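You operate a simulated robot arm through the tools that you are given. There is no shell and no other tool. Be economical: measure what you need, move in short steps, check, and stop when the job is done.

Carry out the task below with a simulated two-armed robot. There is one attempt and no reset: what you move stays moved.

TASK
Pick up the spray bottle with one hand, pass it to the other hand and put it on the left end of the side table. Set down upright: spray bottle.

It is judged by the outcome, as a careful person would: the job done as asked, and still so three seconds after it is handed in. It fails if anything else is knocked over, pushed out of place, dropped, spilled or broken.

THE ROBOT
Two 7-joint arms with two-finger parallel grippers on one trunk, on a base that drives. Base frame: it is fixed to the floor where the robot stands at the start and does not move with it; the origin is under the middle of the robot, x ahead of it, y to its left, z up. Lengths are in m, angles in degrees, forces in N, time in s.
The left shoulder is at the start at [0.03, 0.119, 0.96], the right one opposite. With the tool pointing down near the work surface each hand reaches from about 0.28 to 0.68 m from the robot's upright axis, wherever it stands, measured 20 degrees to its own side. Places, roughly: left end of the side table [0.7, -1.5, 0.8]. Payload 3.43 kg a hand.
Tool frame (each hand has its own): the origin (TCP) lies between the finger pads and is the grasp point; the fingertips stand 0.03 m ahead of it; z points along the fingers, y is the line along which they close. The gripper opens to 0.094 m. The fingers are 0.028 m wide and 0.01 m thick; the gripper's body (0.05 by 0.096 m) begins 0.055 m behind the TCP.
Orientation is that of the tool frame in the base frame, as [roll, pitch, yaw] about the fixed x, y, z axes, in that order (R = Rz(yaw) Ry(pitch) Rx(roll)). With the fingers straight down and closing along the base's y, the tool's x points along the base's -x, its y along +y and its z along -z.

THE INTERFACE
- The arms move only by the tool arm_command. It takes "left_increments", "right_increments" or both (then of equal length, played together; a hand with none holds still); each is text: rows parted by semicolons, each of 7 numbers parted by spaces: the shift along the base's x, y, z in m, then the turn, a rotation vector about the base's x, y, z in degrees, then the opening in per cent of the stroke, from 0 (shut) to 100 (fully open). In form: tx ty tz ax ay az hand; .... A call has 1 to 12 rows; each row is the pose to reach, as a shift and turn from the pose commanded when the call began. Each row takes 0.2 s and may step no farther than 0.05 m and 8.6 degrees from the row before; otherwise, or with a gripper value out of range, the whole call is refused. A pose out of reach is approached as far as the arm can. The call stops where the force on the tool passes 40 N (or 10 N more than at its start, if that is more) or the arm is blocked; 0.2 s more then pass. The fingers move at their own pace (about 0.072 m/s each) and stop on an object; they squeeze with about 34 N. The grip force told is the motor's: it shows also when the fingers shut on nothing. Time passes only in rows, and 0.2 s behind the last, so rows that repeat a pose let the fingers close. It gives the time, the measured TCP pose, the force on the tool (base axes), the opening and the grip force at its end, in the units of the frame above (readings bear some noise), with the torque about the TCP (base axes, N m) and any sound that the robot's microphone picked up.
- Cameras (640 x 400 px; columns grow to the right, rows downward): "scene" is now at [0.0304, 0.0377, 1.661]; the picture's right is [0.51, -0.86, 0.00], its down [-0.70, -0.42, -0.58] and it looks along [0.50, 0.30, -0.81] (base axes); focal length 293 px, centre (320, 200). "left" rides on the left gripper at [0.076, -0.014, -0.103] in its tool frame; the picture's right is [0.18, 0.98, 0.00], its down [-0.75, 0.14, -0.64] and it looks along [-0.63, 0.12, 0.77] (tool axes); focal length 243 px, centre (320, 200). "right" rides on the right gripper at [0.076, 0.014, -0.103] in its tool frame; the picture's right is [-0.18, 0.98, 0.00], its down [-0.75, -0.14, -0.64] and it looks along [-0.63, -0.12, 0.77] (tool axes); focal length 243 px, centre (320, 200). There is no depth. A picture from a camera that has moved, and an enlarged one, comes with that camera's place and axes in the base frame and with its lens.
- snapshot(camera): a new picture of that camera. It takes no simulated time.
- lift_body(by): slides the trunk up (or, below 0, down) by that many m; the arms and the scene camera ride with it, the base frame stays. It gives what a move gives, with no picture.
- base_move(legs): drives the robot by 1 to 6 legs, each [ahead, turn to the left] in m and degrees, along the robot's own axes; the way and the turn of a leg run together, so that a leg with both is an arc; at most 1.5 m and 180 degrees a leg. The arms and the cameras ride along, it lands a little off, and it stops where it bumps. It gives what a move gives.
- aim_head(pan, tilt): turns the head with the scene camera to pan (to the left, within 143 degrees either way) and tilt (down, from -29 to 69), counted from straight ahead of the robot. It gives what a move gives.
- close_up(camera, box): a new picture of the part [left, top, right, bottom] of that camera's present view, enlarged. It takes no simulated time.
- job_done(): hands the job in; it is judged then, once.

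Work in short steps. Places have to be worked out from the pictures, the camera data and where the tool is seen: move nearer, look again, correct. Check each grasp and each placing, and mend what went wrong. You have 120 turns and 92 pictures in all, those below and enlarged ones among them. Open the grippers and draw the arms clear of the work before you hand the job in, unless the task says otherwise; then end with one line.

The tools are called after "Call:" as a command line: name --argument value ..., lists and objects as JSON in quotes. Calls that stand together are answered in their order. arm_command: Moves the arms, as the interface text tells. Its arguments: {"type":"object","properties":{"left_increments":{"type":"string"},"right_increments":{"type":"string"}},"required":[]} The other tools are called the same way: lift_body (by) slides the trunk up or down; base_move (legs) drives the base; aim_head (pan, tilt) turns the head that bears the scene camera; snapshot (camera) takes a picture; close_up (camera, box) takes an enlarged picture of a part of a camera's view; job_done () hands the job in.

At the start:

```text
clock: 0.0
left_tcp_pos: [0.4239, 0.3628, 1.18]
left_orientation: [-180.0, 0.0, 180.0]
left_force: [0.2, 0.6, 0.3]
left_ft_torque: [-0.01, 0.01, 0.02]
left_grip_width: 0.0941
left_grasp_force: 0.1
right_tcp_pos: [0.2967, -0.0163, 1.1486]
right_orientation: [180.0, 0.0, -180.0]
right_force: [-0.5, 0.1, 0.3]
right_ft_torque: [0.01, -0.01, -0.02]
right_grip_width: 0.094
right_grasp_force: 0.0
trunk travel left (down, up): [-0.225, 0.185]
robot x, y, heading: [0.0022, -0.0006, 0.0]
head pan, tilt: [30.9, 54.4]
```

scene: 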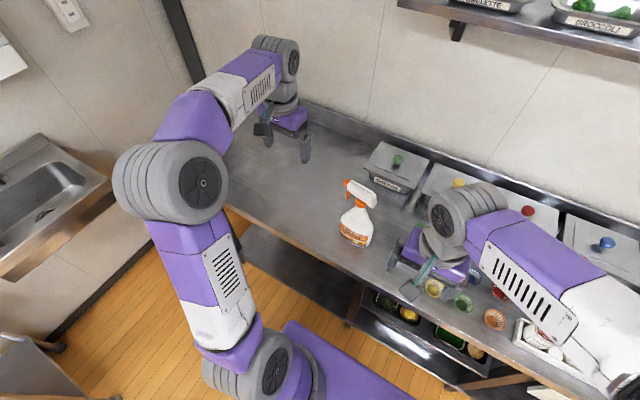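
right: 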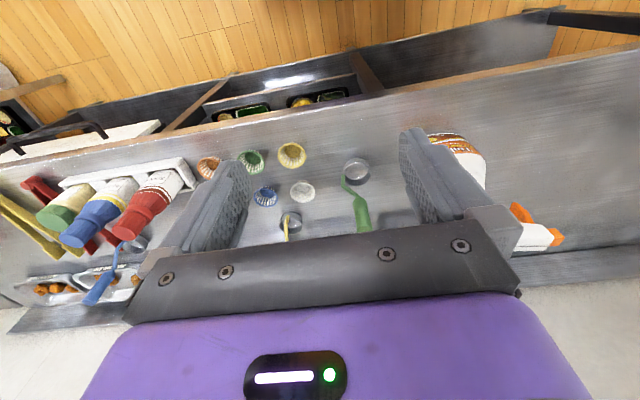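
left: 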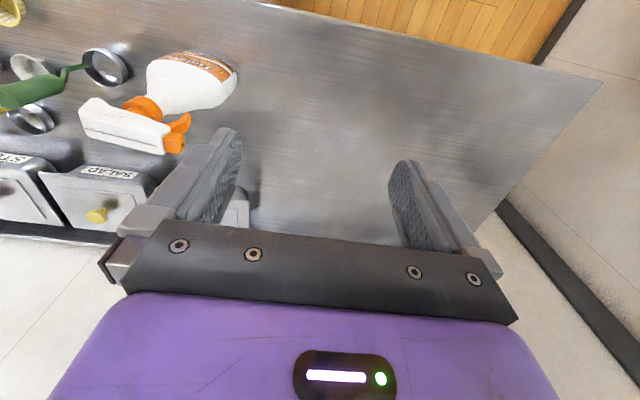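

I'll look closer at the bottle from the scene and left cameras to fix its position and shape.

Call:
close_up --camera "scene" --box '[280, 140, 440, 260]'

Call:
close_up --camera "left" --box '[40, 20, 280, 170]'

Call:
close_up --camera "right" --box '[380, 100, 620, 250]'

```text
3.33 times, centred on (360, 200) of scene
camera zoom: at [0.0304, 0.0377, 1.661], right [0.51, -0.86, 0.0], down [-0.7, -0.42, -0.58], along [0.5, 0.3, -0.81], focal length 978 px, centre (187, 200)
```

zoom: 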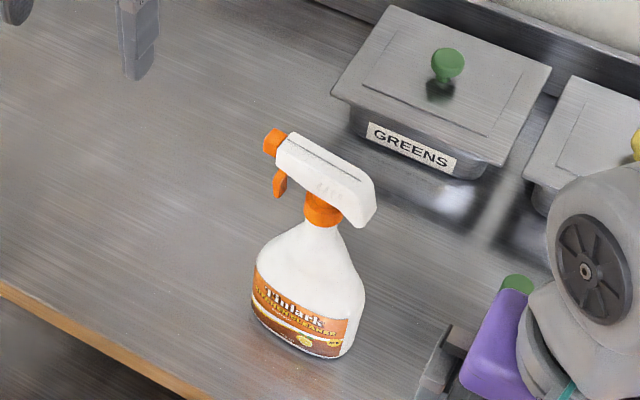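

```text
2.67 times, centred on (160, 95) of left
camera zoom: at [0.3475, 0.3481, 1.2813], right [-0.18, 0.98, 0.0], down [0.75, 0.14, 0.64], along [0.63, 0.12, -0.77], focal length 647 px, centre (747, 480)
```

zoom: 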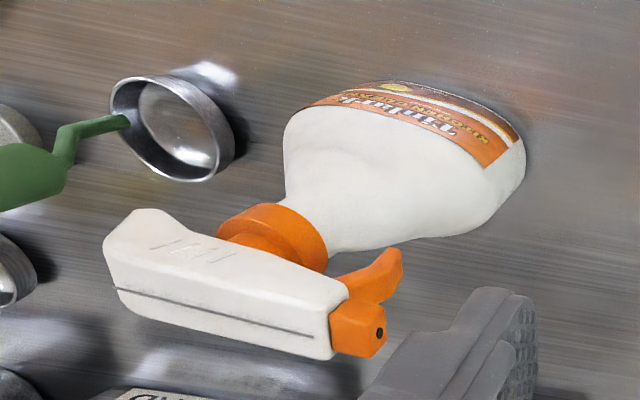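

```text
2.67 times, centred on (500, 175) of right
camera zoom: at [0.2209, -0.0016, 1.2498], right [0.18, 0.98, 0.0], down [0.75, -0.14, 0.64], along [0.63, -0.12, -0.77], focal length 647 px, centre (-160, 267)
```

zoom: 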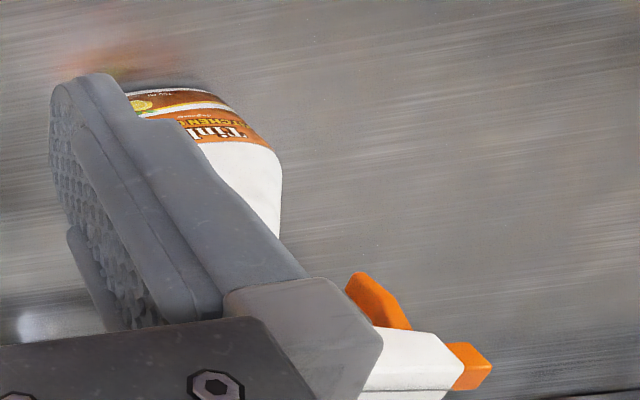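

Triangulating: nozzle ≈ [0.485, 0.23, 1.056], head runs along y back to y≈0.14, table z≈0.81, bottle body about y 0.125–0.222, x ≈0.47–0.53. Plan: left hand grips the body horizontally from the left (fingers along −y), then right takes the head from above. First I turn the left hand away from the bottle.

Call:
arm_command --left_increments "0 0.005 0 -4.619 4.619 4.619 100;0.005 0.01 0 -9.238 9.238 9.238 100;0.005 0.015 0 -13.857 13.857 13.857 100;0.01 0.02 0 -18.476 18.476 18.476 100;0.01 0.025 0 -23.095 23.095 23.095 100;0.015 0.03 0 -27.714 27.714 27.714 100;0.015 0.035 0 -32.333 32.333 32.333 100;0.02 0.04 0 -36.952 36.952 36.952 100;0.02 0.045 0 -41.571 41.571 41.571 100;0.025 0.05 0 -46.19 46.19 46.19 100;0.03 0.05 0 -50.809 50.809 50.809 100;0.03 0.05 0 -55.428 55.428 55.428 100"

```text
clock: 2.6
left_tcp_pos: [0.346, 0.358, 1.2092]
left_orientation: [-135.8, -67.4, -151.7]
left_force: [-0.2, -0.1, 0.1]
left_ft_torque: [0.0, 0.01, 0.03]
left_grip_width: 0.0942
left_grasp_force: 0.1
left hand out of reach, approached as far as the arm can: row 5, 6, 7, 8, 9, 10, 11, 12
right_tcp_pos: [0.2967, -0.0136, 1.1474]
right_orientation: [-179.9, -0.1, -179.8]
right_force: [-0.7, 0.7, -0.5]
right_ft_torque: [-0.04, -0.02, -0.02]
right_grip_width: 0.0938
right_grasp_force: 0.1
trunk travel left (down, up): [-0.225, 0.185]
robot x, y, heading: [-0.0038, 0.0025, 0.0]
head pan, tilt: [30.9, 54.4]
```

The orientation is nearly there but the hand is stretched too far out up high; I lower it and bring it nearer while finishing the turn.

Call:
arm_command --left_increments "0 -0.01 -0.03 0 0 0 100;0 -0.02 -0.06 0 0 0 100;0 -0.03 -0.09 0 0 0 100;0 -0.04 -0.12 0 0 0 100;0 -0.04 -0.15 -4.619 4.619 4.619 100;0 -0.04 -0.18 -9.238 9.238 9.238 100;0 -0.04 -0.2 -13.857 13.857 13.857 100;0 -0.04 -0.2 -13.857 13.857 13.857 100"

Call:
snapshot --camera "scene"

```text
clock: 4.4
left_tcp_pos: [0.3446, 0.3143, 1.0108]
left_orientation: [-92.5, -85.4, 179.8]
left_force: [0.4, -0.6, 0.4]
left_ft_torque: [0.0, 0.0, -0.01]
left_grip_width: 0.094
left_grasp_force: 0.0
right_tcp_pos: [0.2974, -0.0167, 1.1486]
right_orientation: [179.9, 0.0, 179.9]
right_force: [0.4, 0.1, -0.3]
right_ft_torque: [-0.01, 0.02, -0.01]
right_grip_width: 0.0938
right_grasp_force: 0.2
trunk travel left (down, up): [-0.225, 0.185]
robot x, y, heading: [-0.0056, 0.0011, 0.2]
head pan, tilt: [30.9, 54.4]
```

```text
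85 pictures are left
camera scene: at [0.0305, 0.0373, 1.6611], right [0.51, -0.86, 0.0], down [-0.7, -0.42, -0.58], along [0.5, 0.3, -0.81], focal length 293 px, centre (320, 200)
```

scene: 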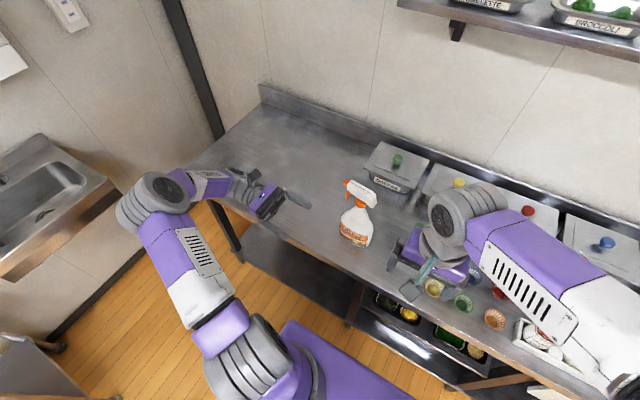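

The hand is now horizontal, pointing −y at [0.345, 0.314, 1.01]. A look from the left camera gives the bottle's side view.

Call:
snapshot --camera "left"

```text
84 pictures are left
camera left: at [0.3581, 0.415, 1.088], right [-0.99, 0.05, 0.1], down [-0.05, 0.65, -0.76], along [-0.1, -0.76, -0.64], focal length 243 px, centre (320, 200)
```

left: 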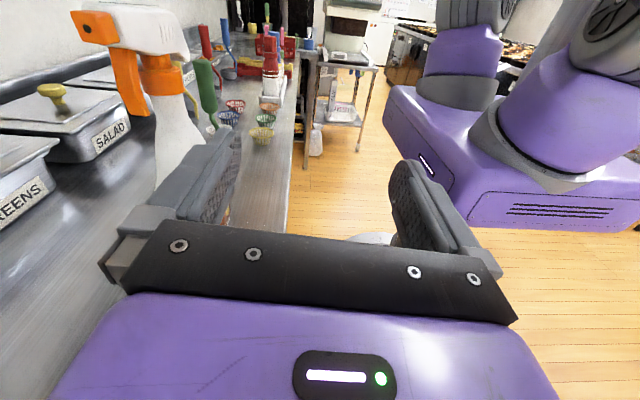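

Neck computes to x≈0.48. I move the hand to x≈0.48 and lower it to z≈0.89, still left of the bottle.

Call:
arm_command --left_increments "0.03 0 -0.02 0 0 0 100;0.06 0.0 -0.04 0 0 0 100;0.09 0.0 -0.06 0 0 0 100;0.12 0.0 -0.08 0 0 0 100;0.135 0.0 -0.1 0 0 0 100;0.135 0.0 -0.12 0 0 0 100;0.135 0.0 -0.12 0 0 0 100"

Call:
snapshot --camera "left"

Call:
snapshot --camera "scene"

```text
clock: 6.0
left_tcp_pos: [0.4806, 0.3148, 0.8908]
left_orientation: [-92.7, -85.3, -180.0]
left_force: [-0.6, -0.4, 0.7]
left_ft_torque: [-0.03, -0.01, 0.0]
left_grip_width: 0.0937
left_grasp_force: 0.0
right_tcp_pos: [0.2975, -0.0163, 1.149]
right_orientation: [179.9, 0.0, -180.0]
right_force: [0.0, 0.0, -0.2]
right_ft_torque: [-0.03, -0.01, -0.01]
right_grip_width: 0.0938
right_grasp_force: 0.1
trunk travel left (down, up): [-0.225, 0.185]
robot x, y, heading: [-0.0005, 0.0004, 0.2]
head pan, tilt: [30.9, 54.4]
```

```text
83 pictures are left
camera left: at [0.4935, 0.4152, 0.9674], right [-0.99, 0.05, 0.1], down [-0.05, 0.65, -0.76], along [-0.1, -0.76, -0.64], focal length 243 px, centre (320, 200)
```

left: 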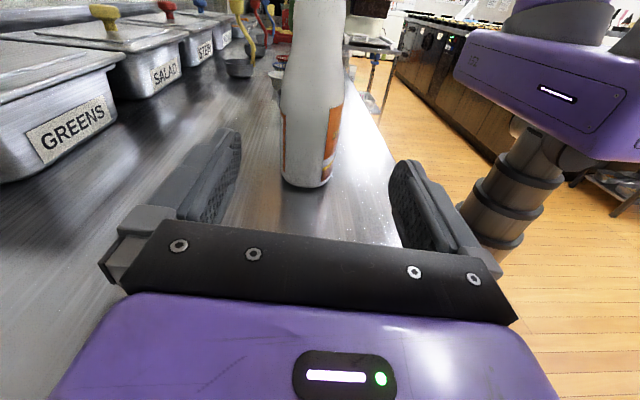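

```text
82 pictures are left
camera scene: at [0.0303, 0.0375, 1.6611], right [0.51, -0.86, 0.0], down [-0.7, -0.42, -0.58], along [0.5, 0.3, -0.81], focal length 293 px, centre (320, 200)
```

scene: 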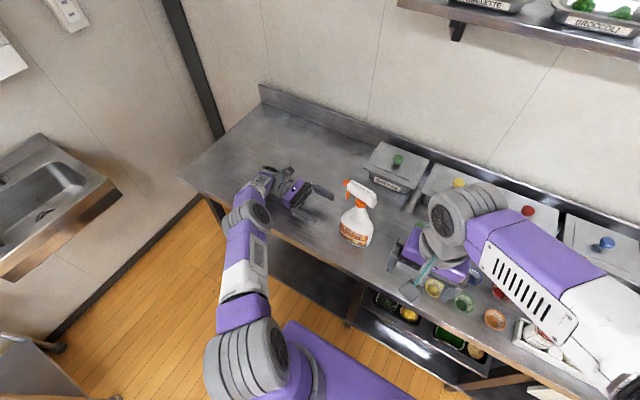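

Bottle body is ≈0.061 m thick in x, centred at x≈0.478, near edge y≈0.207. I straighten the hand by a few degrees and slide in to y≈0.187, z≈0.88.

Call:
arm_command --left_increments "0 -0.02 -0.005 0 2.3 1.3 100;-0.002 -0.04 -0.01 0 4.6 2.7 100;-0.002 -0.065 -0.012 0 4.6 2.7 100;-0.002 -0.085 -0.012 0 4.6 2.7 100;-0.002 -0.1 -0.012 0 4.6 2.7 100;-0.002 -0.1 -0.012 0 4.6 2.7 100"

Call:
snapshot --camera "left"

Call:
close_up --camera "scene" --box '[240, 140, 440, 265]'

```text
clock: 7.4
left_tcp_pos: [0.4785, 0.2138, 0.8785]
left_orientation: [-150.1, -89.8, -120.0]
left_force: [-0.1, -0.5, 0.1]
left_ft_torque: [0.03, -0.02, 0.01]
left_grip_width: 0.0939
left_grasp_force: 0.1
right_tcp_pos: [0.2975, -0.0174, 1.1471]
right_orientation: [179.9, 0.0, -179.9]
right_force: [0.6, 0.2, 0.2]
right_ft_torque: [0.01, -0.01, 0.0]
right_grip_width: 0.0938
right_grasp_force: 0.1
trunk travel left (down, up): [-0.225, 0.185]
robot x, y, heading: [0.0022, -0.0005, -0.0]
head pan, tilt: [30.9, 54.4]
```

```text
81 pictures are left
camera left: at [0.4924, 0.3153, 0.9543], right [-0.98, 0.0, 0.18], down [-0.14, 0.64, -0.75], along [-0.12, -0.76, -0.63], focal length 243 px, centre (320, 200)
```

left: 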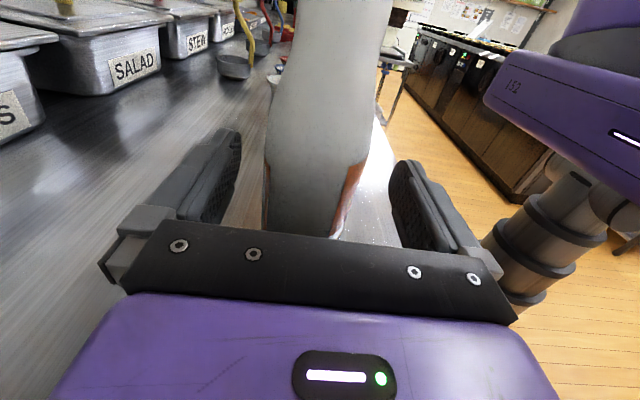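

```text
3.20 times, centred on (340, 202) of scene
camera zoom: at [0.0304, 0.0378, 1.661], right [0.51, -0.86, 0.0], down [-0.7, -0.42, -0.58], along [0.5, 0.3, -0.81], focal length 938 px, centre (256, 192)
```

zoom: 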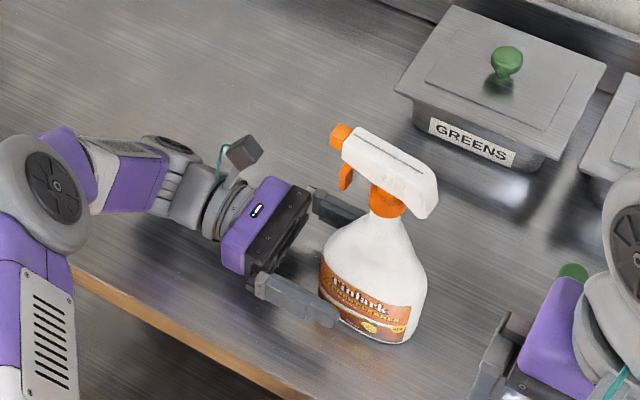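

The bottle is centred between the fingers; I advance 0.03 m more and close.

Call:
arm_command --left_increments "0 -0.015 0 0 0 0 100;0 -0.032 0 0 0 0 100;0 -0.032 0 0 0 0 70;0 -0.032 0 0 0 0 50;0 -0.032 0 0 0 0 30;0 -0.032 0 0 0 0 30;0 -0.032 0 0 0 0 0;0 -0.032 0 0 0 0 0;0 -0.032 0 0 0 0 0"

Call:
close_up --camera "scene" --box '[240, 140, 440, 265]'

```text
clock: 9.4
left_tcp_pos: [0.4781, 0.1822, 0.8786]
left_orientation: [-138.4, -89.9, -131.8]
left_force: [1.8, -1.0, 2.4]
left_ft_torque: [0.06, -0.1, -0.12]
left_grip_width: 0.0607
left_grasp_force: 34.1
right_tcp_pos: [0.2965, -0.0159, 1.149]
right_orientation: [179.9, 0.0, 180.0]
right_force: [0.1, -0.3, -0.3]
right_ft_torque: [0.0, 0.0, 0.03]
right_grip_width: 0.0939
right_grasp_force: 0.1
trunk travel left (down, up): [-0.225, 0.185]
robot x, y, heading: [-0.0025, -0.0013, 0.1]
head pan, tilt: [30.9, 54.4]
```

```text
3.20 times, centred on (340, 202) of scene
camera zoom: at [0.0306, 0.0375, 1.661], right [0.51, -0.86, 0.0], down [-0.7, -0.42, -0.58], along [0.5, 0.3, -0.81], focal length 938 px, centre (256, 192)
```

zoom: 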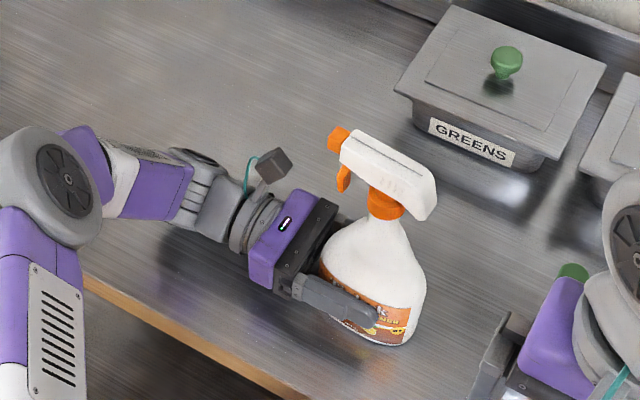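

Grip holds at 0.0607 m with 34 N. I lift 0.06 m straight up and check; the right hand rises at the same time to stay clear.

Call:
arm_command --left_increments "0 0 0.015 0 0 0 0;0 0 0.03 0 0 0 0;0 0 0.045 0 0 0 0;0 0 0.06 0 0 0 0;0 0 0.07 0 0 0 0;0 0 0.07 0 0 0 0" --right_increments "0 -0.01 0.02 0 0 0 100;0 -0.02 0.04 0 0 0 100;0 -0.03 0.06 0 0 0 100;0 -0.04 0.08 0 0 0 100;0 -0.05 0.1 0 0 0 100;0 -0.06 0.12 0 0 0 100"

Call:
snapshot --camera "scene"

Call:
snapshot --camera "right"

```text
clock: 10.8
left_tcp_pos: [0.4801, 0.1823, 0.9488]
left_orientation: [-167.3, -90.0, -102.9]
left_force: [0.3, 0.6, -8.3]
left_ft_torque: [0.04, 0.02, -0.03]
left_grip_width: 0.061
left_grasp_force: 34.2
right_tcp_pos: [0.2966, -0.0772, 1.2677]
right_orientation: [179.9, -0.1, 180.0]
right_force: [0.0, 0.2, -0.1]
right_ft_torque: [0.01, 0.03, 0.02]
right_grip_width: 0.0939
right_grasp_force: 0.1
trunk travel left (down, up): [-0.225, 0.185]
robot x, y, heading: [-0.0001, -0.0019, -0.0]
head pan, tilt: [30.9, 54.4]
```

```text
78 pictures are left
camera scene: at [0.0311, 0.0377, 1.661], right [0.51, -0.86, 0.0], down [-0.7, -0.42, -0.58], along [0.5, 0.3, -0.81], focal length 293 px, centre (320, 200)
```

scene: 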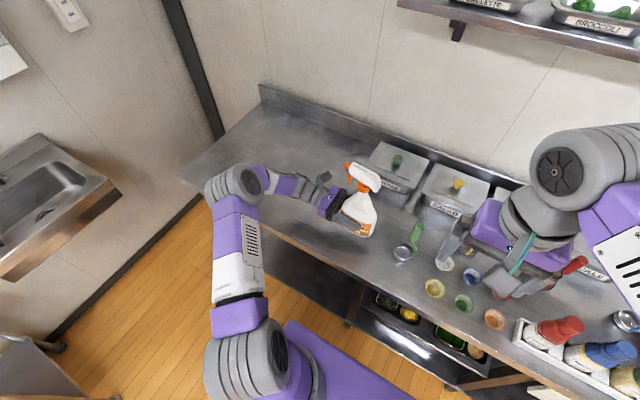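

```text
77 pictures are left
camera right: at [0.2211, -0.0617, 1.3702], right [0.18, 0.98, 0.0], down [0.75, -0.14, 0.64], along [0.63, -0.12, -0.77], focal length 243 px, centre (320, 200)
```

right: 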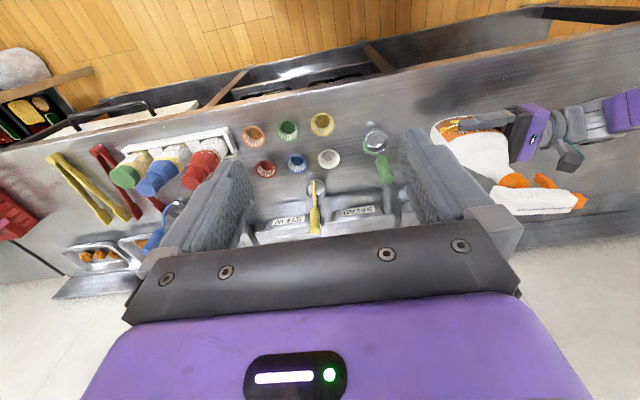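

Lifted cleanly (~0.85 kg). I carry it a little toward the middle, back from the counter items, for the handover.

Call:
arm_command --left_increments "-0.01 -0.015 0.01 0 0 0 0;-0.02 -0.03 0.02 0 0 0 0;-0.03 -0.045 0.03 0 0 0 0;-0.04 -0.06 0.03 0 0 0 0;-0.05 -0.08 0.03 0 0 0 0;-0.05 -0.08 0.03 0 0 0 0"

Call:
close_up --camera "right" --box '[380, 80, 620, 230]'

Call:
close_up --camera "scene" --box '[280, 140, 440, 240]'

```text
clock: 12.2
left_tcp_pos: [0.4284, 0.1026, 0.9788]
left_orientation: [-155.5, -89.8, -114.5]
left_force: [0.2, 0.7, -8.0]
left_ft_torque: [0.07, 0.03, 0.03]
left_grip_width: 0.061
left_grasp_force: 34.0
right_tcp_pos: [0.2969, -0.0766, 1.2677]
right_orientation: [179.9, -0.1, -179.9]
right_force: [0.3, 0.2, 0.7]
right_ft_torque: [-0.03, -0.03, 0.0]
right_grip_width: 0.0939
right_grasp_force: 0.0
trunk travel left (down, up): [-0.225, 0.185]
robot x, y, heading: [0.0002, 0.0017, -0.4]
head pan, tilt: [30.9, 54.4]
```

```text
2.67 times, centred on (500, 155) of right
camera zoom: at [0.2212, -0.0611, 1.3699], right [0.18, 0.98, 0.0], down [0.75, -0.14, 0.64], along [0.63, -0.12, -0.77], focal length 647 px, centre (-160, 320)
```

zoom: 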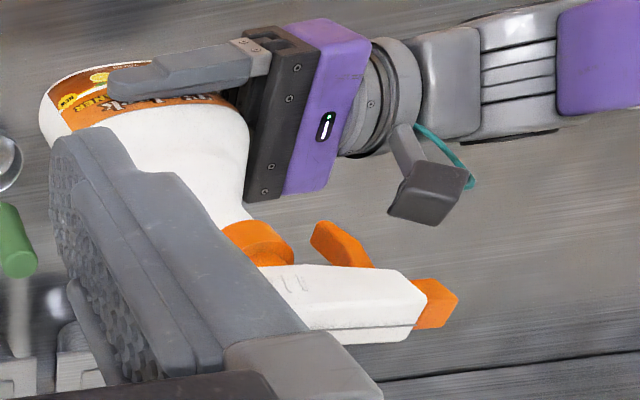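

```text
4.00 times, centred on (360, 190) of scene
camera zoom: at [0.0312, 0.0382, 1.661], right [0.51, -0.86, 0.0], down [-0.7, -0.42, -0.58], along [0.5, 0.3, -0.81], focal length 1173 px, centre (160, 240)
```

zoom: 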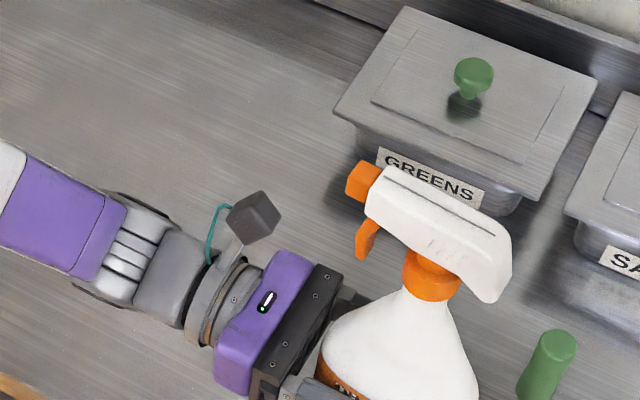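

Head now: nozzle ≈[0.424, 0.152, 1.163], collar ≈[0.42, 0.093, 1.135], head along y. I bring the right hand above the neck point at [0.422, 0.093, 1.268].

Call:
arm_command --right_increments "0.02 0.028 0 0 0 0 100;0.042 0.056 0.01 0 0 0 100;0.063 0.085 0.01 0 0 0 100;0.083 0.113 0.01 0 0 0 100;0.104 0.142 0.01 0 0 0 100;0.125 0.17 0 0 0 0 100;0.125 0.17 0 0 0 0 100"

Call:
snapshot --camera "right"

Call:
snapshot --camera "scene"

```text
clock: 13.8
left_tcp_pos: [0.428, 0.101, 0.9783]
left_orientation: [-153.5, -89.8, -116.7]
left_force: [-0.2, 0.9, -7.1]
left_ft_torque: [0.04, 0.01, 0.02]
left_grip_width: 0.0604
left_grasp_force: 34.0
right_tcp_pos: [0.4214, 0.0922, 1.2669]
right_orientation: [179.9, 0.0, -180.0]
right_force: [0.4, 0.0, -0.1]
right_ft_torque: [0.01, -0.02, -0.01]
right_grip_width: 0.0942
right_grasp_force: 0.0
trunk travel left (down, up): [-0.225, 0.185]
robot x, y, heading: [0.0, 0.0006, -0.0]
head pan, tilt: [30.9, 54.4]
```

```text
74 pictures are left
camera right: at [0.3458, 0.1085, 1.3707], right [0.18, 0.98, 0.0], down [0.75, -0.14, 0.64], along [0.63, -0.12, -0.77], focal length 243 px, centre (320, 200)
```

right: 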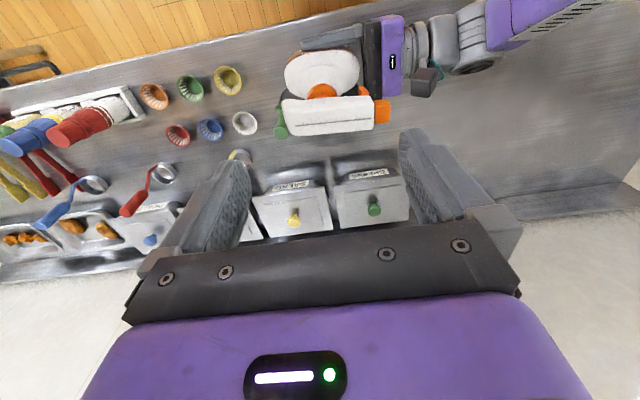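

```text
73 pictures are left
camera scene: at [0.0303, 0.0368, 1.6611], right [0.51, -0.86, 0.0], down [-0.7, -0.42, -0.58], along [0.5, 0.3, -0.81], focal length 293 px, centre (320, 200)
```

scene: 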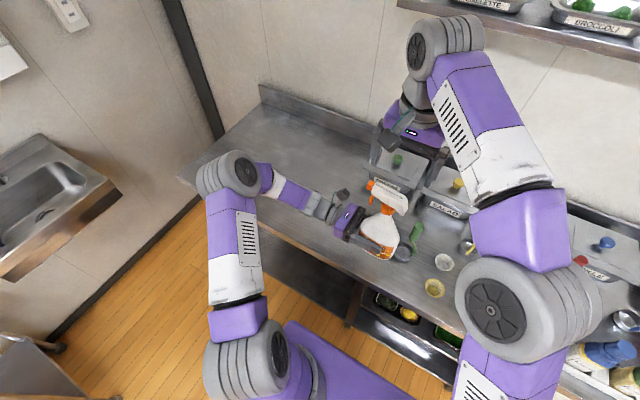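

The fingers presently close along y; I need them to close along x across the head, so I turn the right hand +90° about z at this height.

Call:
arm_command --right_increments "0 0 0 0 0 8.2 100;0 0 0 0 0 16.4 100;0 0 0 0 0 24.6 100;0 0 0 0 0 32.8 100;0 0 0 0 0 41 100;0 0 0 0 0 49.2 100;0 0 0 0 0 57.4 100;0 0 0 0 0 65.6 100;0 0 0 0 0 73.8 100;0 0 0 0 0 82 100;0 0 0 0 0 90 100;0 0 0 0 0 90 100"

Call:
snapshot --camera "right"

Call:
snapshot --camera "scene"

```text
clock: 16.4
left_tcp_pos: [0.4282, 0.1031, 0.9782]
left_orientation: [-159.6, -89.9, -110.5]
left_force: [-0.5, 0.5, -6.8]
left_ft_torque: [0.03, -0.01, -0.05]
left_grip_width: 0.0607
left_grasp_force: 33.4
right_tcp_pos: [0.421, 0.0927, 1.266]
right_orientation: [179.9, 0.0, -89.9]
right_force: [-0.9, -0.2, 0.6]
right_ft_torque: [0.05, 0.02, -0.03]
right_grip_width: 0.0942
right_grasp_force: 0.0
trunk travel left (down, up): [-0.225, 0.185]
robot x, y, heading: [-0.0008, -0.0017, 0.3]
head pan, tilt: [30.9, 54.4]
```

```text
72 pictures are left
camera right: at [0.4086, 0.0184, 1.3696], right [-0.98, 0.18, 0.0], down [0.14, 0.75, 0.64], along [0.11, 0.63, -0.77], focal length 243 px, centre (320, 200)
```

right: 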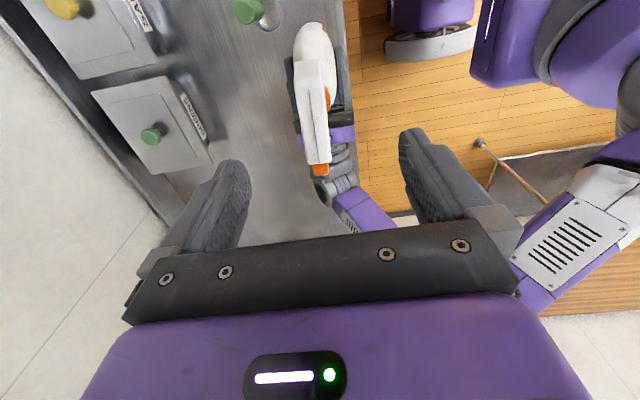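

```text
71 pictures are left
camera scene: at [0.031, 0.0378, 1.661], right [0.51, -0.86, 0.0], down [-0.7, -0.42, -0.58], along [0.5, 0.3, -0.81], focal length 293 px, centre (320, 200)
```

scene: 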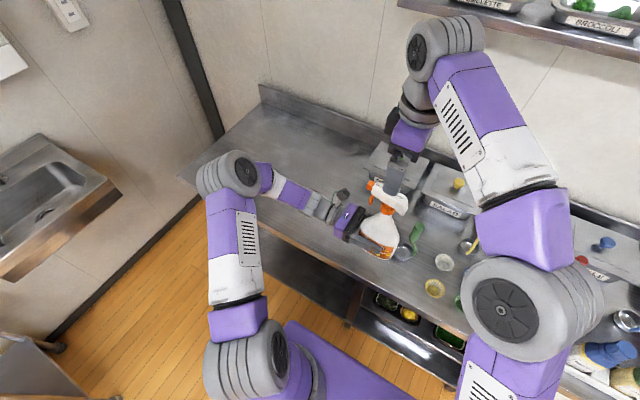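

The head is turned ~8° off y (nozzle toward +x) and centred at x≈0.426 at y=0.093. I descend to z≈1.16 with that small yaw correction, without closing yet.

Call:
arm_command --right_increments "0.002 0 -0.02 0 0 -3.5 100;0.005 0 -0.04 0 0 -7 100;0.005 0 -0.06 0 0 -7 100;0.005 0 -0.08 0 0 -7 100;0.005 0 -0.095 0 0 -7 100;0.005 0 -0.106 0 0 -7 100;0.005 0 -0.106 0 0 -7 100"

Call:
snapshot --camera "right"

Call:
close_up --camera "scene" --box '[300, 120, 460, 220]'

```text
clock: 18.0
left_tcp_pos: [0.429, 0.1027, 0.9775]
left_orientation: [-158.7, -89.9, -111.5]
left_force: [0.2, -0.1, -7.4]
left_ft_torque: [0.06, -0.06, -0.03]
left_grip_width: 0.0605
left_grasp_force: 33.6
right_tcp_pos: [0.4263, 0.0935, 1.1624]
right_orientation: [179.9, -0.1, -97.0]
right_force: [0.0, 0.1, -0.1]
right_ft_torque: [0.0, 0.0, 0.02]
right_grip_width: 0.0941
right_grasp_force: 0.1
trunk travel left (down, up): [-0.225, 0.185]
robot x, y, heading: [-0.0007, 0.0002, -0.1]
head pan, tilt: [30.9, 54.4]
```

```text
70 pictures are left
camera right: at [0.4045, 0.021, 1.2633], right [-0.95, 0.3, 0.0], down [0.23, 0.73, 0.64], along [0.19, 0.61, -0.77], focal length 243 px, centre (320, 200)
```

right: 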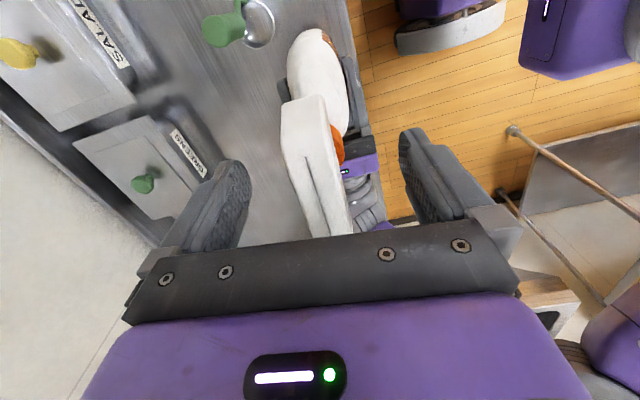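

```text
4.00 times, centred on (380, 170) of scene
camera zoom: at [0.031, 0.0378, 1.661], right [0.51, -0.86, 0.0], down [-0.7, -0.42, -0.58], along [0.5, 0.3, -0.81], focal length 1173 px, centre (80, 320)
```

zoom: 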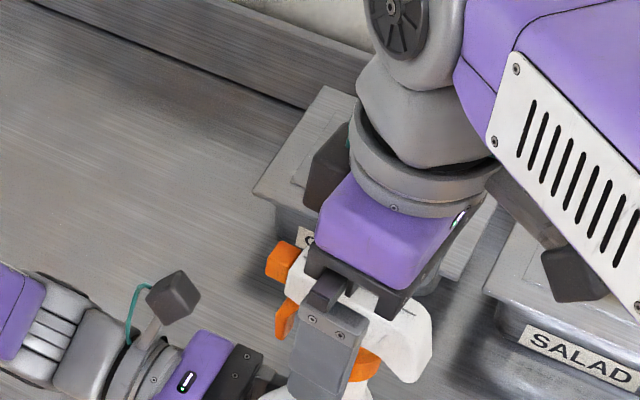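

The head is centred between the right fingers, whose palm clears its top. I close the right hand.

Call:
arm_command --right_increments "0 0 0 0 0 0 70;0 0 0 0 0 0 50;0 0 0 0 0 0 35;0 0 0 0 0 0 20;0 0 0 0 0 0 0;0 0 0 0 0 0 0;0 0 0 0 0 0 0;0 0 0 0 0 0 0"

Call:
close_up --camera "scene" --box '[300, 140, 460, 240]'

Call:
snapshot --camera "right"

```text
clock: 19.8
left_tcp_pos: [0.4287, 0.1022, 0.9786]
left_orientation: [-151.5, -89.9, -118.8]
left_force: [-4.4, 1.5, -7.7]
left_ft_torque: [0.02, -0.55, -0.94]
left_grip_width: 0.0604
left_grasp_force: 33.8
right_tcp_pos: [0.4275, 0.0937, 1.1622]
right_orientation: [179.9, -0.2, -96.9]
right_force: [4.0, -2.0, -0.2]
right_ft_torque: [-0.21, -0.23, 0.88]
right_grip_width: 0.0299
right_grasp_force: 34.3
trunk travel left (down, up): [-0.225, 0.185]
robot x, y, heading: [0.004, -0.0023, -0.1]
head pan, tilt: [30.9, 54.4]
```

```text
4.00 times, centred on (380, 190) of scene
camera zoom: at [0.031, 0.0378, 1.661], right [0.51, -0.86, 0.0], down [-0.7, -0.42, -0.58], along [0.5, 0.3, -0.81], focal length 1173 px, centre (80, 240)
```

zoom: 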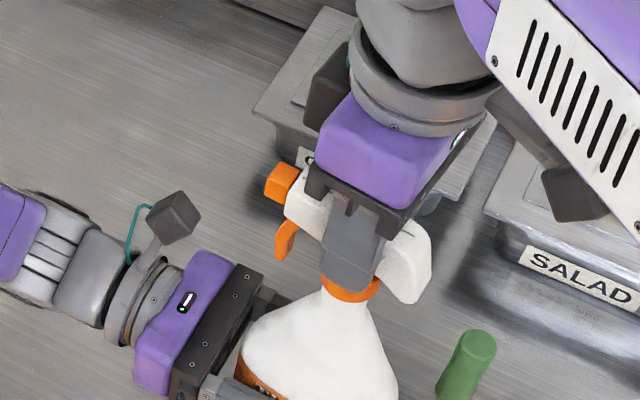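

```text
67 pictures are left
camera right: at [0.4046, 0.021, 1.2635], right [-0.95, 0.3, 0.0], down [0.23, 0.73, 0.64], along [0.19, 0.61, -0.77], focal length 243 px, centre (320, 200)
```

right: 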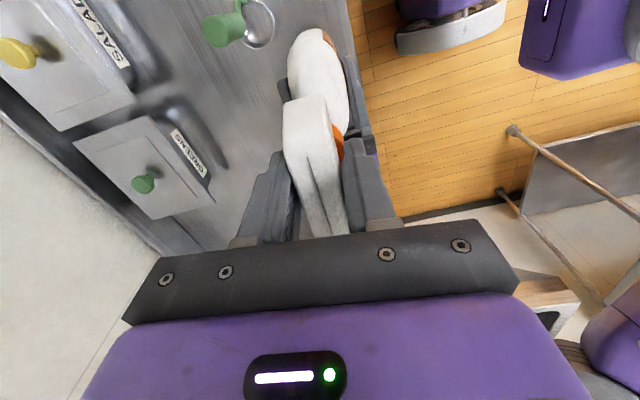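

Both hands hold it (right at 0.030 m, 34 N). I open the left hand and draw it back along +y.

Call:
arm_command --left_increments "0 0 0 0 0 0 75;0 0 0 0 0 0 85;0 0 0 0 0 0 100;0 0 0 0 0 0 100;0 0.02 0 0 0 0 100;0 0.05 0 0 0 0 100;0 0.08 0 0 0 0 100;0 0.11 0 0 0 0 100;0 0.14 0 0 0 0 100;0 0.16 0 0 0 0 100"

Call:
snapshot --camera "scene"

Call:
snapshot --camera "right"

Call:
snapshot --camera "left"

```text
clock: 22.0
left_tcp_pos: [0.4292, 0.2631, 0.9795]
left_orientation: [-140.0, -90.0, -130.1]
left_force: [-0.2, 0.7, -0.2]
left_ft_torque: [0.0, 0.01, 0.03]
left_grip_width: 0.0939
left_grasp_force: 0.1
right_tcp_pos: [0.427, 0.0935, 1.162]
right_orientation: [179.9, -0.2, -96.9]
right_force: [0.8, 0.3, 0.2]
right_ft_torque: [-0.01, 0.01, 0.0]
right_grip_width: 0.0285
right_grasp_force: 34.3
trunk travel left (down, up): [-0.225, 0.185]
robot x, y, heading: [0.0027, 0.0011, 0.1]
head pan, tilt: [30.9, 54.4]
```

```text
66 pictures are left
camera scene: at [0.031, 0.038, 1.661], right [0.51, -0.86, 0.0], down [-0.7, -0.42, -0.58], along [0.5, 0.3, -0.81], focal length 293 px, centre (320, 200)
```

scene: 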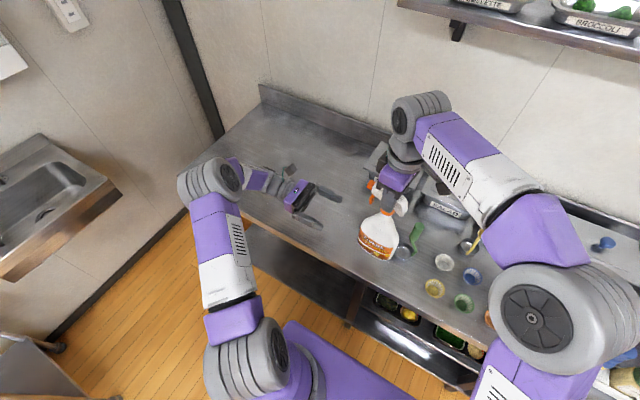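

```text
65 pictures are left
camera right: at [0.4044, 0.0213, 1.2634], right [-0.95, 0.3, 0.0], down [0.23, 0.73, 0.64], along [0.19, 0.61, -0.77], focal length 243 px, centre (320, 200)
```

right: 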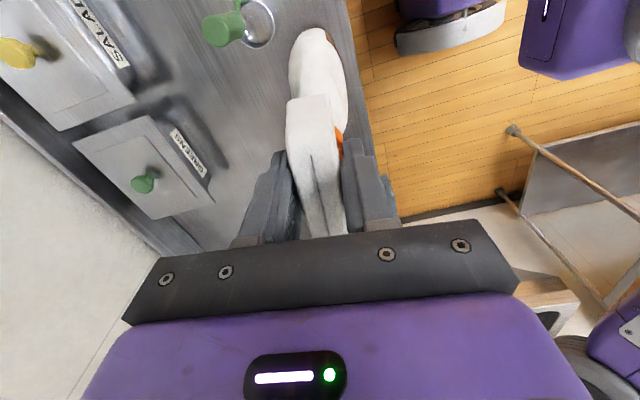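

```text
64 pictures are left
camera left: at [0.4427, 0.3643, 1.0554], right [-0.98, 0.0, 0.18], down [-0.14, 0.64, -0.75], along [-0.12, -0.77, -0.63], focal length 243 px, centre (320, 200)
```

left: 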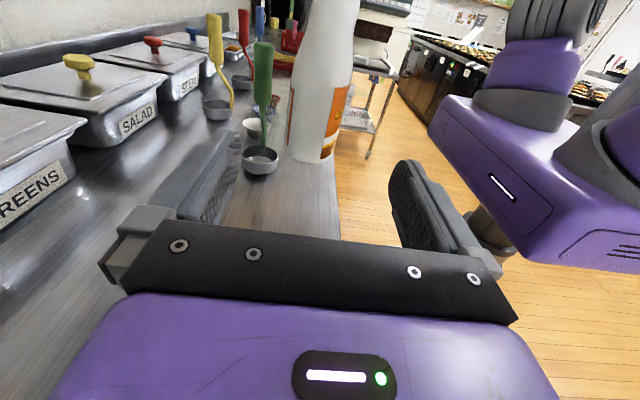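

Left is clear; the right hand has the bottle. I raise the right hand 0.05 to confirm it carries, draw the left hand further from the counter, and turn the head toward the side table.

Call:
arm_command --right_increments "0 0 0.02 0 0 0 0;0 0 0.04 0 0 0 0;-0.02 -0.01 0.05 0 0 0 0;-0.04 -0.02 0.05 0 0 0 0;-0.06 -0.03 0.05 0 0 0 0;-0.08 -0.04 0.05 0 0 0 0" --left_increments "-0.01 0 0.03 0 0 0 100;-0.03 0 0.06 0 0 0 100;-0.05 0 0.09 0 0 0 100;-0.07 0 0.12 0 0 0 100;-0.1 0 0.12 0 0 0 100;-0.12 0 0.12 0 0 0 100"

Call:
snapshot --camera "scene"

Call:
aim_head --pan -65 --tilt 25

Call:
snapshot --camera "scene"

```text
clock: 23.4
left_tcp_pos: [0.3084, 0.262, 1.0995]
left_orientation: [-133.4, -89.9, -136.6]
left_force: [-0.8, 0.7, 0.1]
left_ft_torque: [0.01, 0.0, 0.05]
left_grip_width: 0.0942
left_grasp_force: 0.0
right_tcp_pos: [0.3451, 0.0533, 1.2114]
right_orientation: [179.9, 0.0, -96.8]
right_force: [-0.3, -0.3, -6.9]
right_ft_torque: [-0.03, 0.02, 0.03]
right_grip_width: 0.0282
right_grasp_force: 34.0
trunk travel left (down, up): [-0.225, 0.185]
robot x, y, heading: [-0.0055, -0.0019, -0.3]
head pan, tilt: [30.9, 54.4]
```

```text
63 pictures are left
camera scene: at [0.0296, 0.0369, 1.6611], right [0.51, -0.86, 0.0], down [-0.7, -0.42, -0.58], along [0.5, 0.3, -0.81], focal length 293 px, centre (320, 200)
```

scene: 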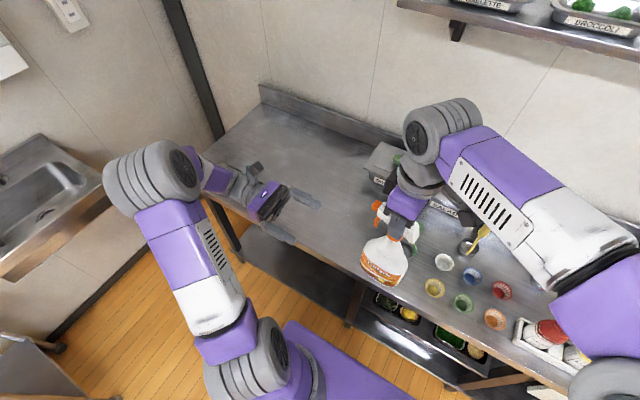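

```text
clock: 25.1
left_tcp_pos: [0.3097, 0.2607, 1.099]
left_orientation: [-152.8, -89.9, -117.3]
left_force: [-0.3, -0.4, 0.1]
left_ft_torque: [-0.01, -0.03, 0.01]
left_grip_width: 0.0941
left_grasp_force: 0.1
right_tcp_pos: [0.3475, 0.053, 1.2106]
right_orientation: [179.8, -0.1, -96.8]
right_force: [0.2, 0.8, -7.3]
right_ft_torque: [-0.01, 0.02, 0.0]
right_grip_width: 0.0286
right_grasp_force: 34.7
trunk travel left (down, up): [-0.225, 0.185]
robot x, y, heading: [0.0019, 0.004, 0.0]
head pan, tilt: [-65.0, 25.0]
```

```text
62 pictures are left
camera scene: at [0.0075, -0.0831, 1.7042], right [-0.91, -0.42, 0.0], down [-0.18, 0.38, -0.91], along [0.38, -0.82, -0.42], focal length 293 px, centre (320, 200)
```

scene: 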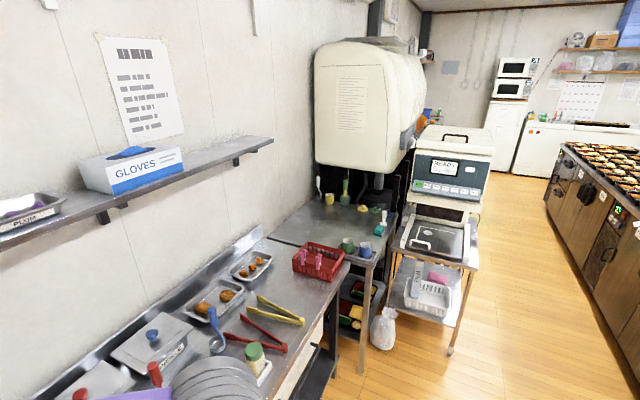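

The right hand carries the 0.75-kg load. The side table (with the dispenser) is beyond the red basket; the target projects to about pixel (315,225). Zooming in.

Call:
close_up --camera "scene" --box '[240, 170, 440, 295]'

```text
3.20 times, centred on (340, 232) of scene
camera zoom: at [0.0075, -0.0831, 1.7042], right [-0.91, -0.42, 0.0], down [-0.18, 0.38, -0.91], along [0.38, -0.82, -0.42], focal length 938 px, centre (256, 96)
```

zoom: 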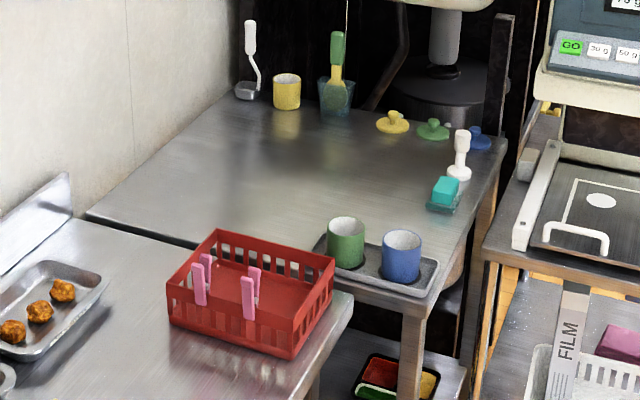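

Side table spans about x 0.27–0.89, y −1.26 to −1.83 at z≈0.8; free spot near [0.65, −1.42]. Before backing off, I raise the trunk 0.15 for clearance and look behind.

Call:
lift_body --by 0.15

Call:
aim_head --pan -130 --tilt 40

Call:
snapshot --camera "scene"

Call:
aim_head --pan 135 --tilt 40

Call:
snapshot --camera "scene"

```text
clock: 26.9
left_tcp_pos: [0.3101, 0.2625, 1.248]
left_orientation: [-157.2, -89.8, -113.0]
left_force: [-0.5, -0.6, 0.4]
left_ft_torque: [-0.03, 0.0, 0.01]
left_grip_width: 0.0942
left_grasp_force: 0.1
right_tcp_pos: [0.3472, 0.0522, 1.3608]
right_orientation: [179.9, -0.1, -97.0]
right_force: [-0.2, 0.6, -7.4]
right_ft_torque: [-0.03, -0.01, 0.06]
right_grip_width: 0.0283
right_grasp_force: 33.6
trunk travel left (down, up): [-0.375, 0.035]
robot x, y, heading: [-0.0009, -0.0017, -0.3]
head pan, tilt: [-65.0, 25.0]
```

```text
clock: 28.2
left_tcp_pos: [0.3105, 0.262, 1.2485]
left_orientation: [-153.1, -89.9, -117.1]
left_force: [-0.7, 0.1, -0.1]
left_ft_torque: [0.0, 0.0, 0.01]
left_grip_width: 0.094
left_grasp_force: 0.2
right_tcp_pos: [0.3471, 0.0536, 1.3608]
right_orientation: [179.9, -0.1, -97.0]
right_force: [0.1, -0.5, -6.2]
right_ft_torque: [-0.02, 0.01, 0.01]
right_grip_width: 0.0283
right_grasp_force: 33.6
trunk travel left (down, up): [-0.375, 0.035]
robot x, y, heading: [0.0012, -0.0004, 0.1]
head pan, tilt: [-130.0, 40.0]
```

```text
60 pictures are left
camera scene: at [-0.086, -0.0648, 1.8309], right [-0.77, 0.64, 0.0], down [0.41, 0.49, -0.77], along [-0.49, -0.59, -0.64], focal length 293 px, centre (320, 200)
```

scene: 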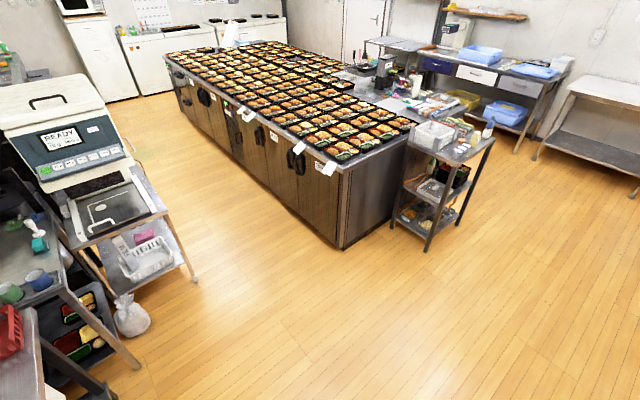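

```text
clock: 31.9
left_tcp_pos: [0.3094, 0.2618, 1.2489]
left_orientation: [-153.0, -90.0, -117.2]
left_force: [0.0, 0.6, 0.4]
left_ft_torque: [0.04, -0.03, -0.01]
left_grip_width: 0.0939
left_grasp_force: 0.1
right_tcp_pos: [0.3468, 0.0525, 1.3612]
right_orientation: [179.9, -0.1, -96.9]
right_force: [0.9, 0.3, -7.1]
right_ft_torque: [-0.02, -0.04, 0.02]
right_grip_width: 0.0284
right_grasp_force: 34.1
trunk travel left (down, up): [-0.375, 0.035]
robot x, y, heading: [-0.0041, -0.0005, -0.2]
head pan, tilt: [135.0, 40.0]
```

```text
59 pictures are left
camera scene: at [-0.0915, 0.0605, 1.8309], right [0.71, 0.71, 0.0], down [0.45, -0.45, -0.77], along [-0.54, 0.54, -0.64], focal length 293 px, centre (320, 200)
```

scene: 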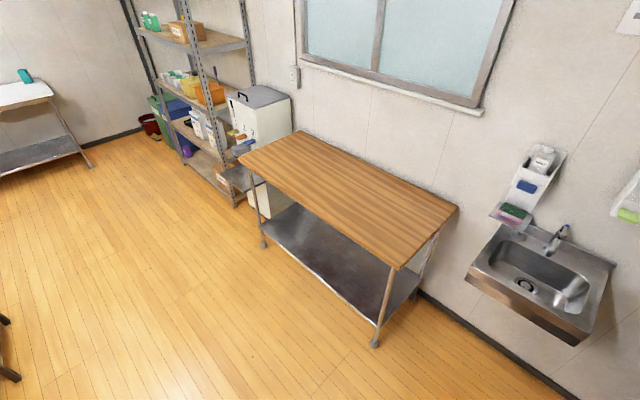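

Lots of floor behind. I back off 0.4 m, turn right, drive 1.15 m along the counter and turn back to face it.

Call:
base_move --legs '[[-0.4, 0], [0, -90], [1.15, 0], [0, 90]]'

Call:
aim_head --pan -20 --tilt 45

Call:
snapshot --camera "scene"

```text
clock: 47.5
left_tcp_pos: [-0.086, -0.8812, 1.2483]
left_orientation: [-152.3, -89.9, -117.9]
left_force: [-0.1, 1.1, -0.8]
left_ft_torque: [0.06, -0.01, -0.03]
left_grip_width: 0.0938
left_grasp_force: 0.1
right_tcp_pos: [-0.0465, -1.0893, 1.3617]
right_orientation: [179.9, -0.1, -97.1]
right_force: [0.7, 0.1, -7.1]
right_ft_torque: [-0.03, 0.02, -0.01]
right_grip_width: 0.0281
right_grasp_force: 34.8
trunk travel left (down, up): [-0.375, 0.035]
robot x, y, heading: [-0.3967, -1.1387, 0.3]
head pan, tilt: [135.0, 40.0]
```

```text
clock: 49.9
left_tcp_pos: [-0.0854, -0.8801, 1.2495]
left_orientation: [-152.8, -89.9, -117.5]
left_force: [0.1, 0.8, 0.8]
left_ft_torque: [0.0, 0.04, -0.02]
left_grip_width: 0.094
left_grasp_force: 0.1
right_tcp_pos: [-0.0476, -1.0897, 1.3606]
right_orientation: [179.9, -0.1, -97.1]
right_force: [0.8, 0.9, -7.6]
right_ft_torque: [-0.01, 0.03, -0.02]
right_grip_width: 0.0285
right_grasp_force: 33.6
trunk travel left (down, up): [-0.375, 0.035]
robot x, y, heading: [-0.3941, -1.1432, 0.1]
head pan, tilt: [-20.0, 45.0]
```

```text
58 pictures are left
camera scene: at [-0.3498, -1.1693, 1.8236], right [-0.34, -0.94, 0.0], down [-0.66, 0.24, -0.71], along [0.66, -0.24, -0.71], focal length 293 px, centre (320, 200)
```

scene: 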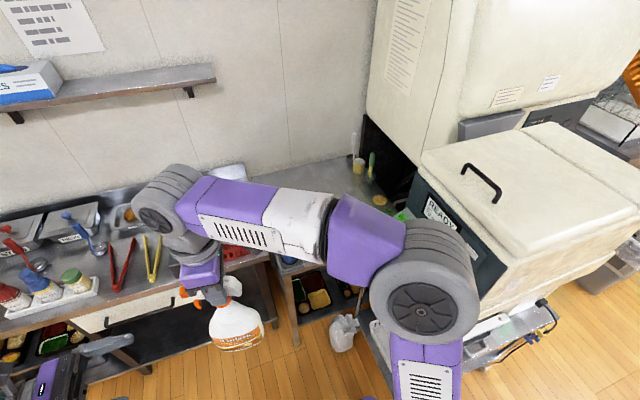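

The arm's elbow clears the cart machine. I check how far the base reaches ahead and to the right before driving in.

Call:
aim_head --pan -35 --tilt 69

Call:
snapshot --camera "scene"

Call:
aim_head --pan 15 --tilt 69

Call:
snapshot --camera "scene"

```text
clock: 50.7
left_tcp_pos: [-0.0847, -0.8802, 1.2483]
left_orientation: [-152.6, -89.9, -117.6]
left_force: [-0.4, -0.6, -0.3]
left_ft_torque: [-0.06, 0.01, 0.0]
left_grip_width: 0.094
left_grasp_force: 0.0
right_tcp_pos: [-0.0473, -1.0884, 1.362]
right_orientation: [179.9, -0.2, -97.0]
right_force: [-0.9, 0.1, -7.0]
right_ft_torque: [-0.02, -0.02, 0.0]
right_grip_width: 0.0285
right_grasp_force: 33.9
trunk travel left (down, up): [-0.375, 0.035]
robot x, y, heading: [-0.3933, -1.1435, -0.2]
head pan, tilt: [-35.0, 68.8]
```

```text
57 pictures are left
camera scene: at [-0.3804, -1.1735, 1.7948], right [-0.58, -0.82, 0.0], down [-0.76, 0.54, -0.36], along [0.3, -0.21, -0.93], focal length 293 px, centre (320, 200)
```

scene: 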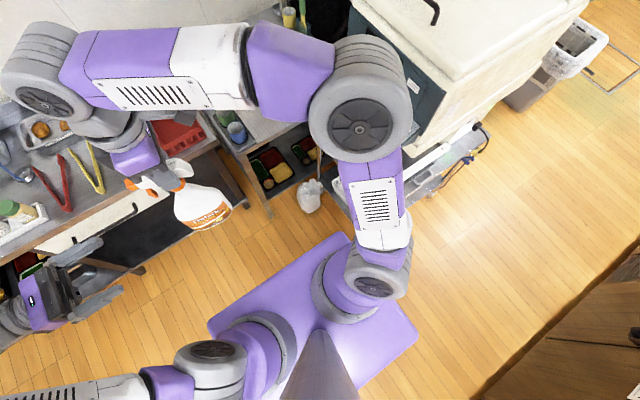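

```text
clock: 51.9
left_tcp_pos: [-0.0843, -0.8804, 1.2496]
left_orientation: [-153.4, -90.0, -117.0]
left_force: [0.1, 0.3, -1.1]
left_ft_torque: [0.01, 0.0, -0.02]
left_grip_width: 0.0938
left_grasp_force: 0.0
right_tcp_pos: [-0.0471, -1.0893, 1.3611]
right_orientation: [179.8, -0.1, -97.1]
right_force: [-0.4, 0.1, -7.0]
right_ft_torque: [-0.01, 0.0, 0.03]
right_grip_width: 0.0282
right_grasp_force: 33.7
trunk travel left (down, up): [-0.375, 0.035]
robot x, y, heading: [-0.3952, -1.1431, -0.2]
head pan, tilt: [15.0, 68.8]
```

```text
56 pictures are left
camera scene: at [-0.3721, -1.1271, 1.7948], right [0.26, -0.97, 0.0], down [-0.9, -0.24, -0.36], along [0.35, 0.09, -0.93], focal length 293 px, centre (320, 200)
```

scene: 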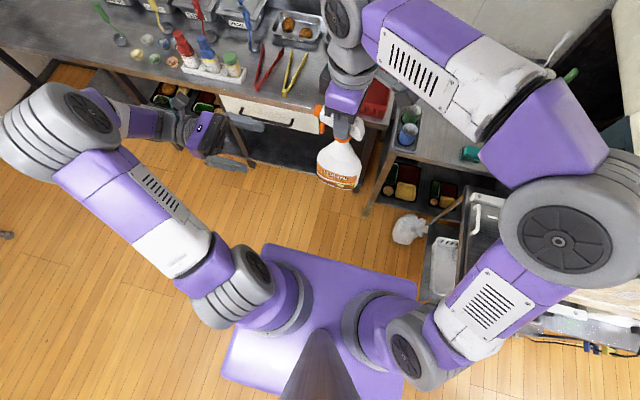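

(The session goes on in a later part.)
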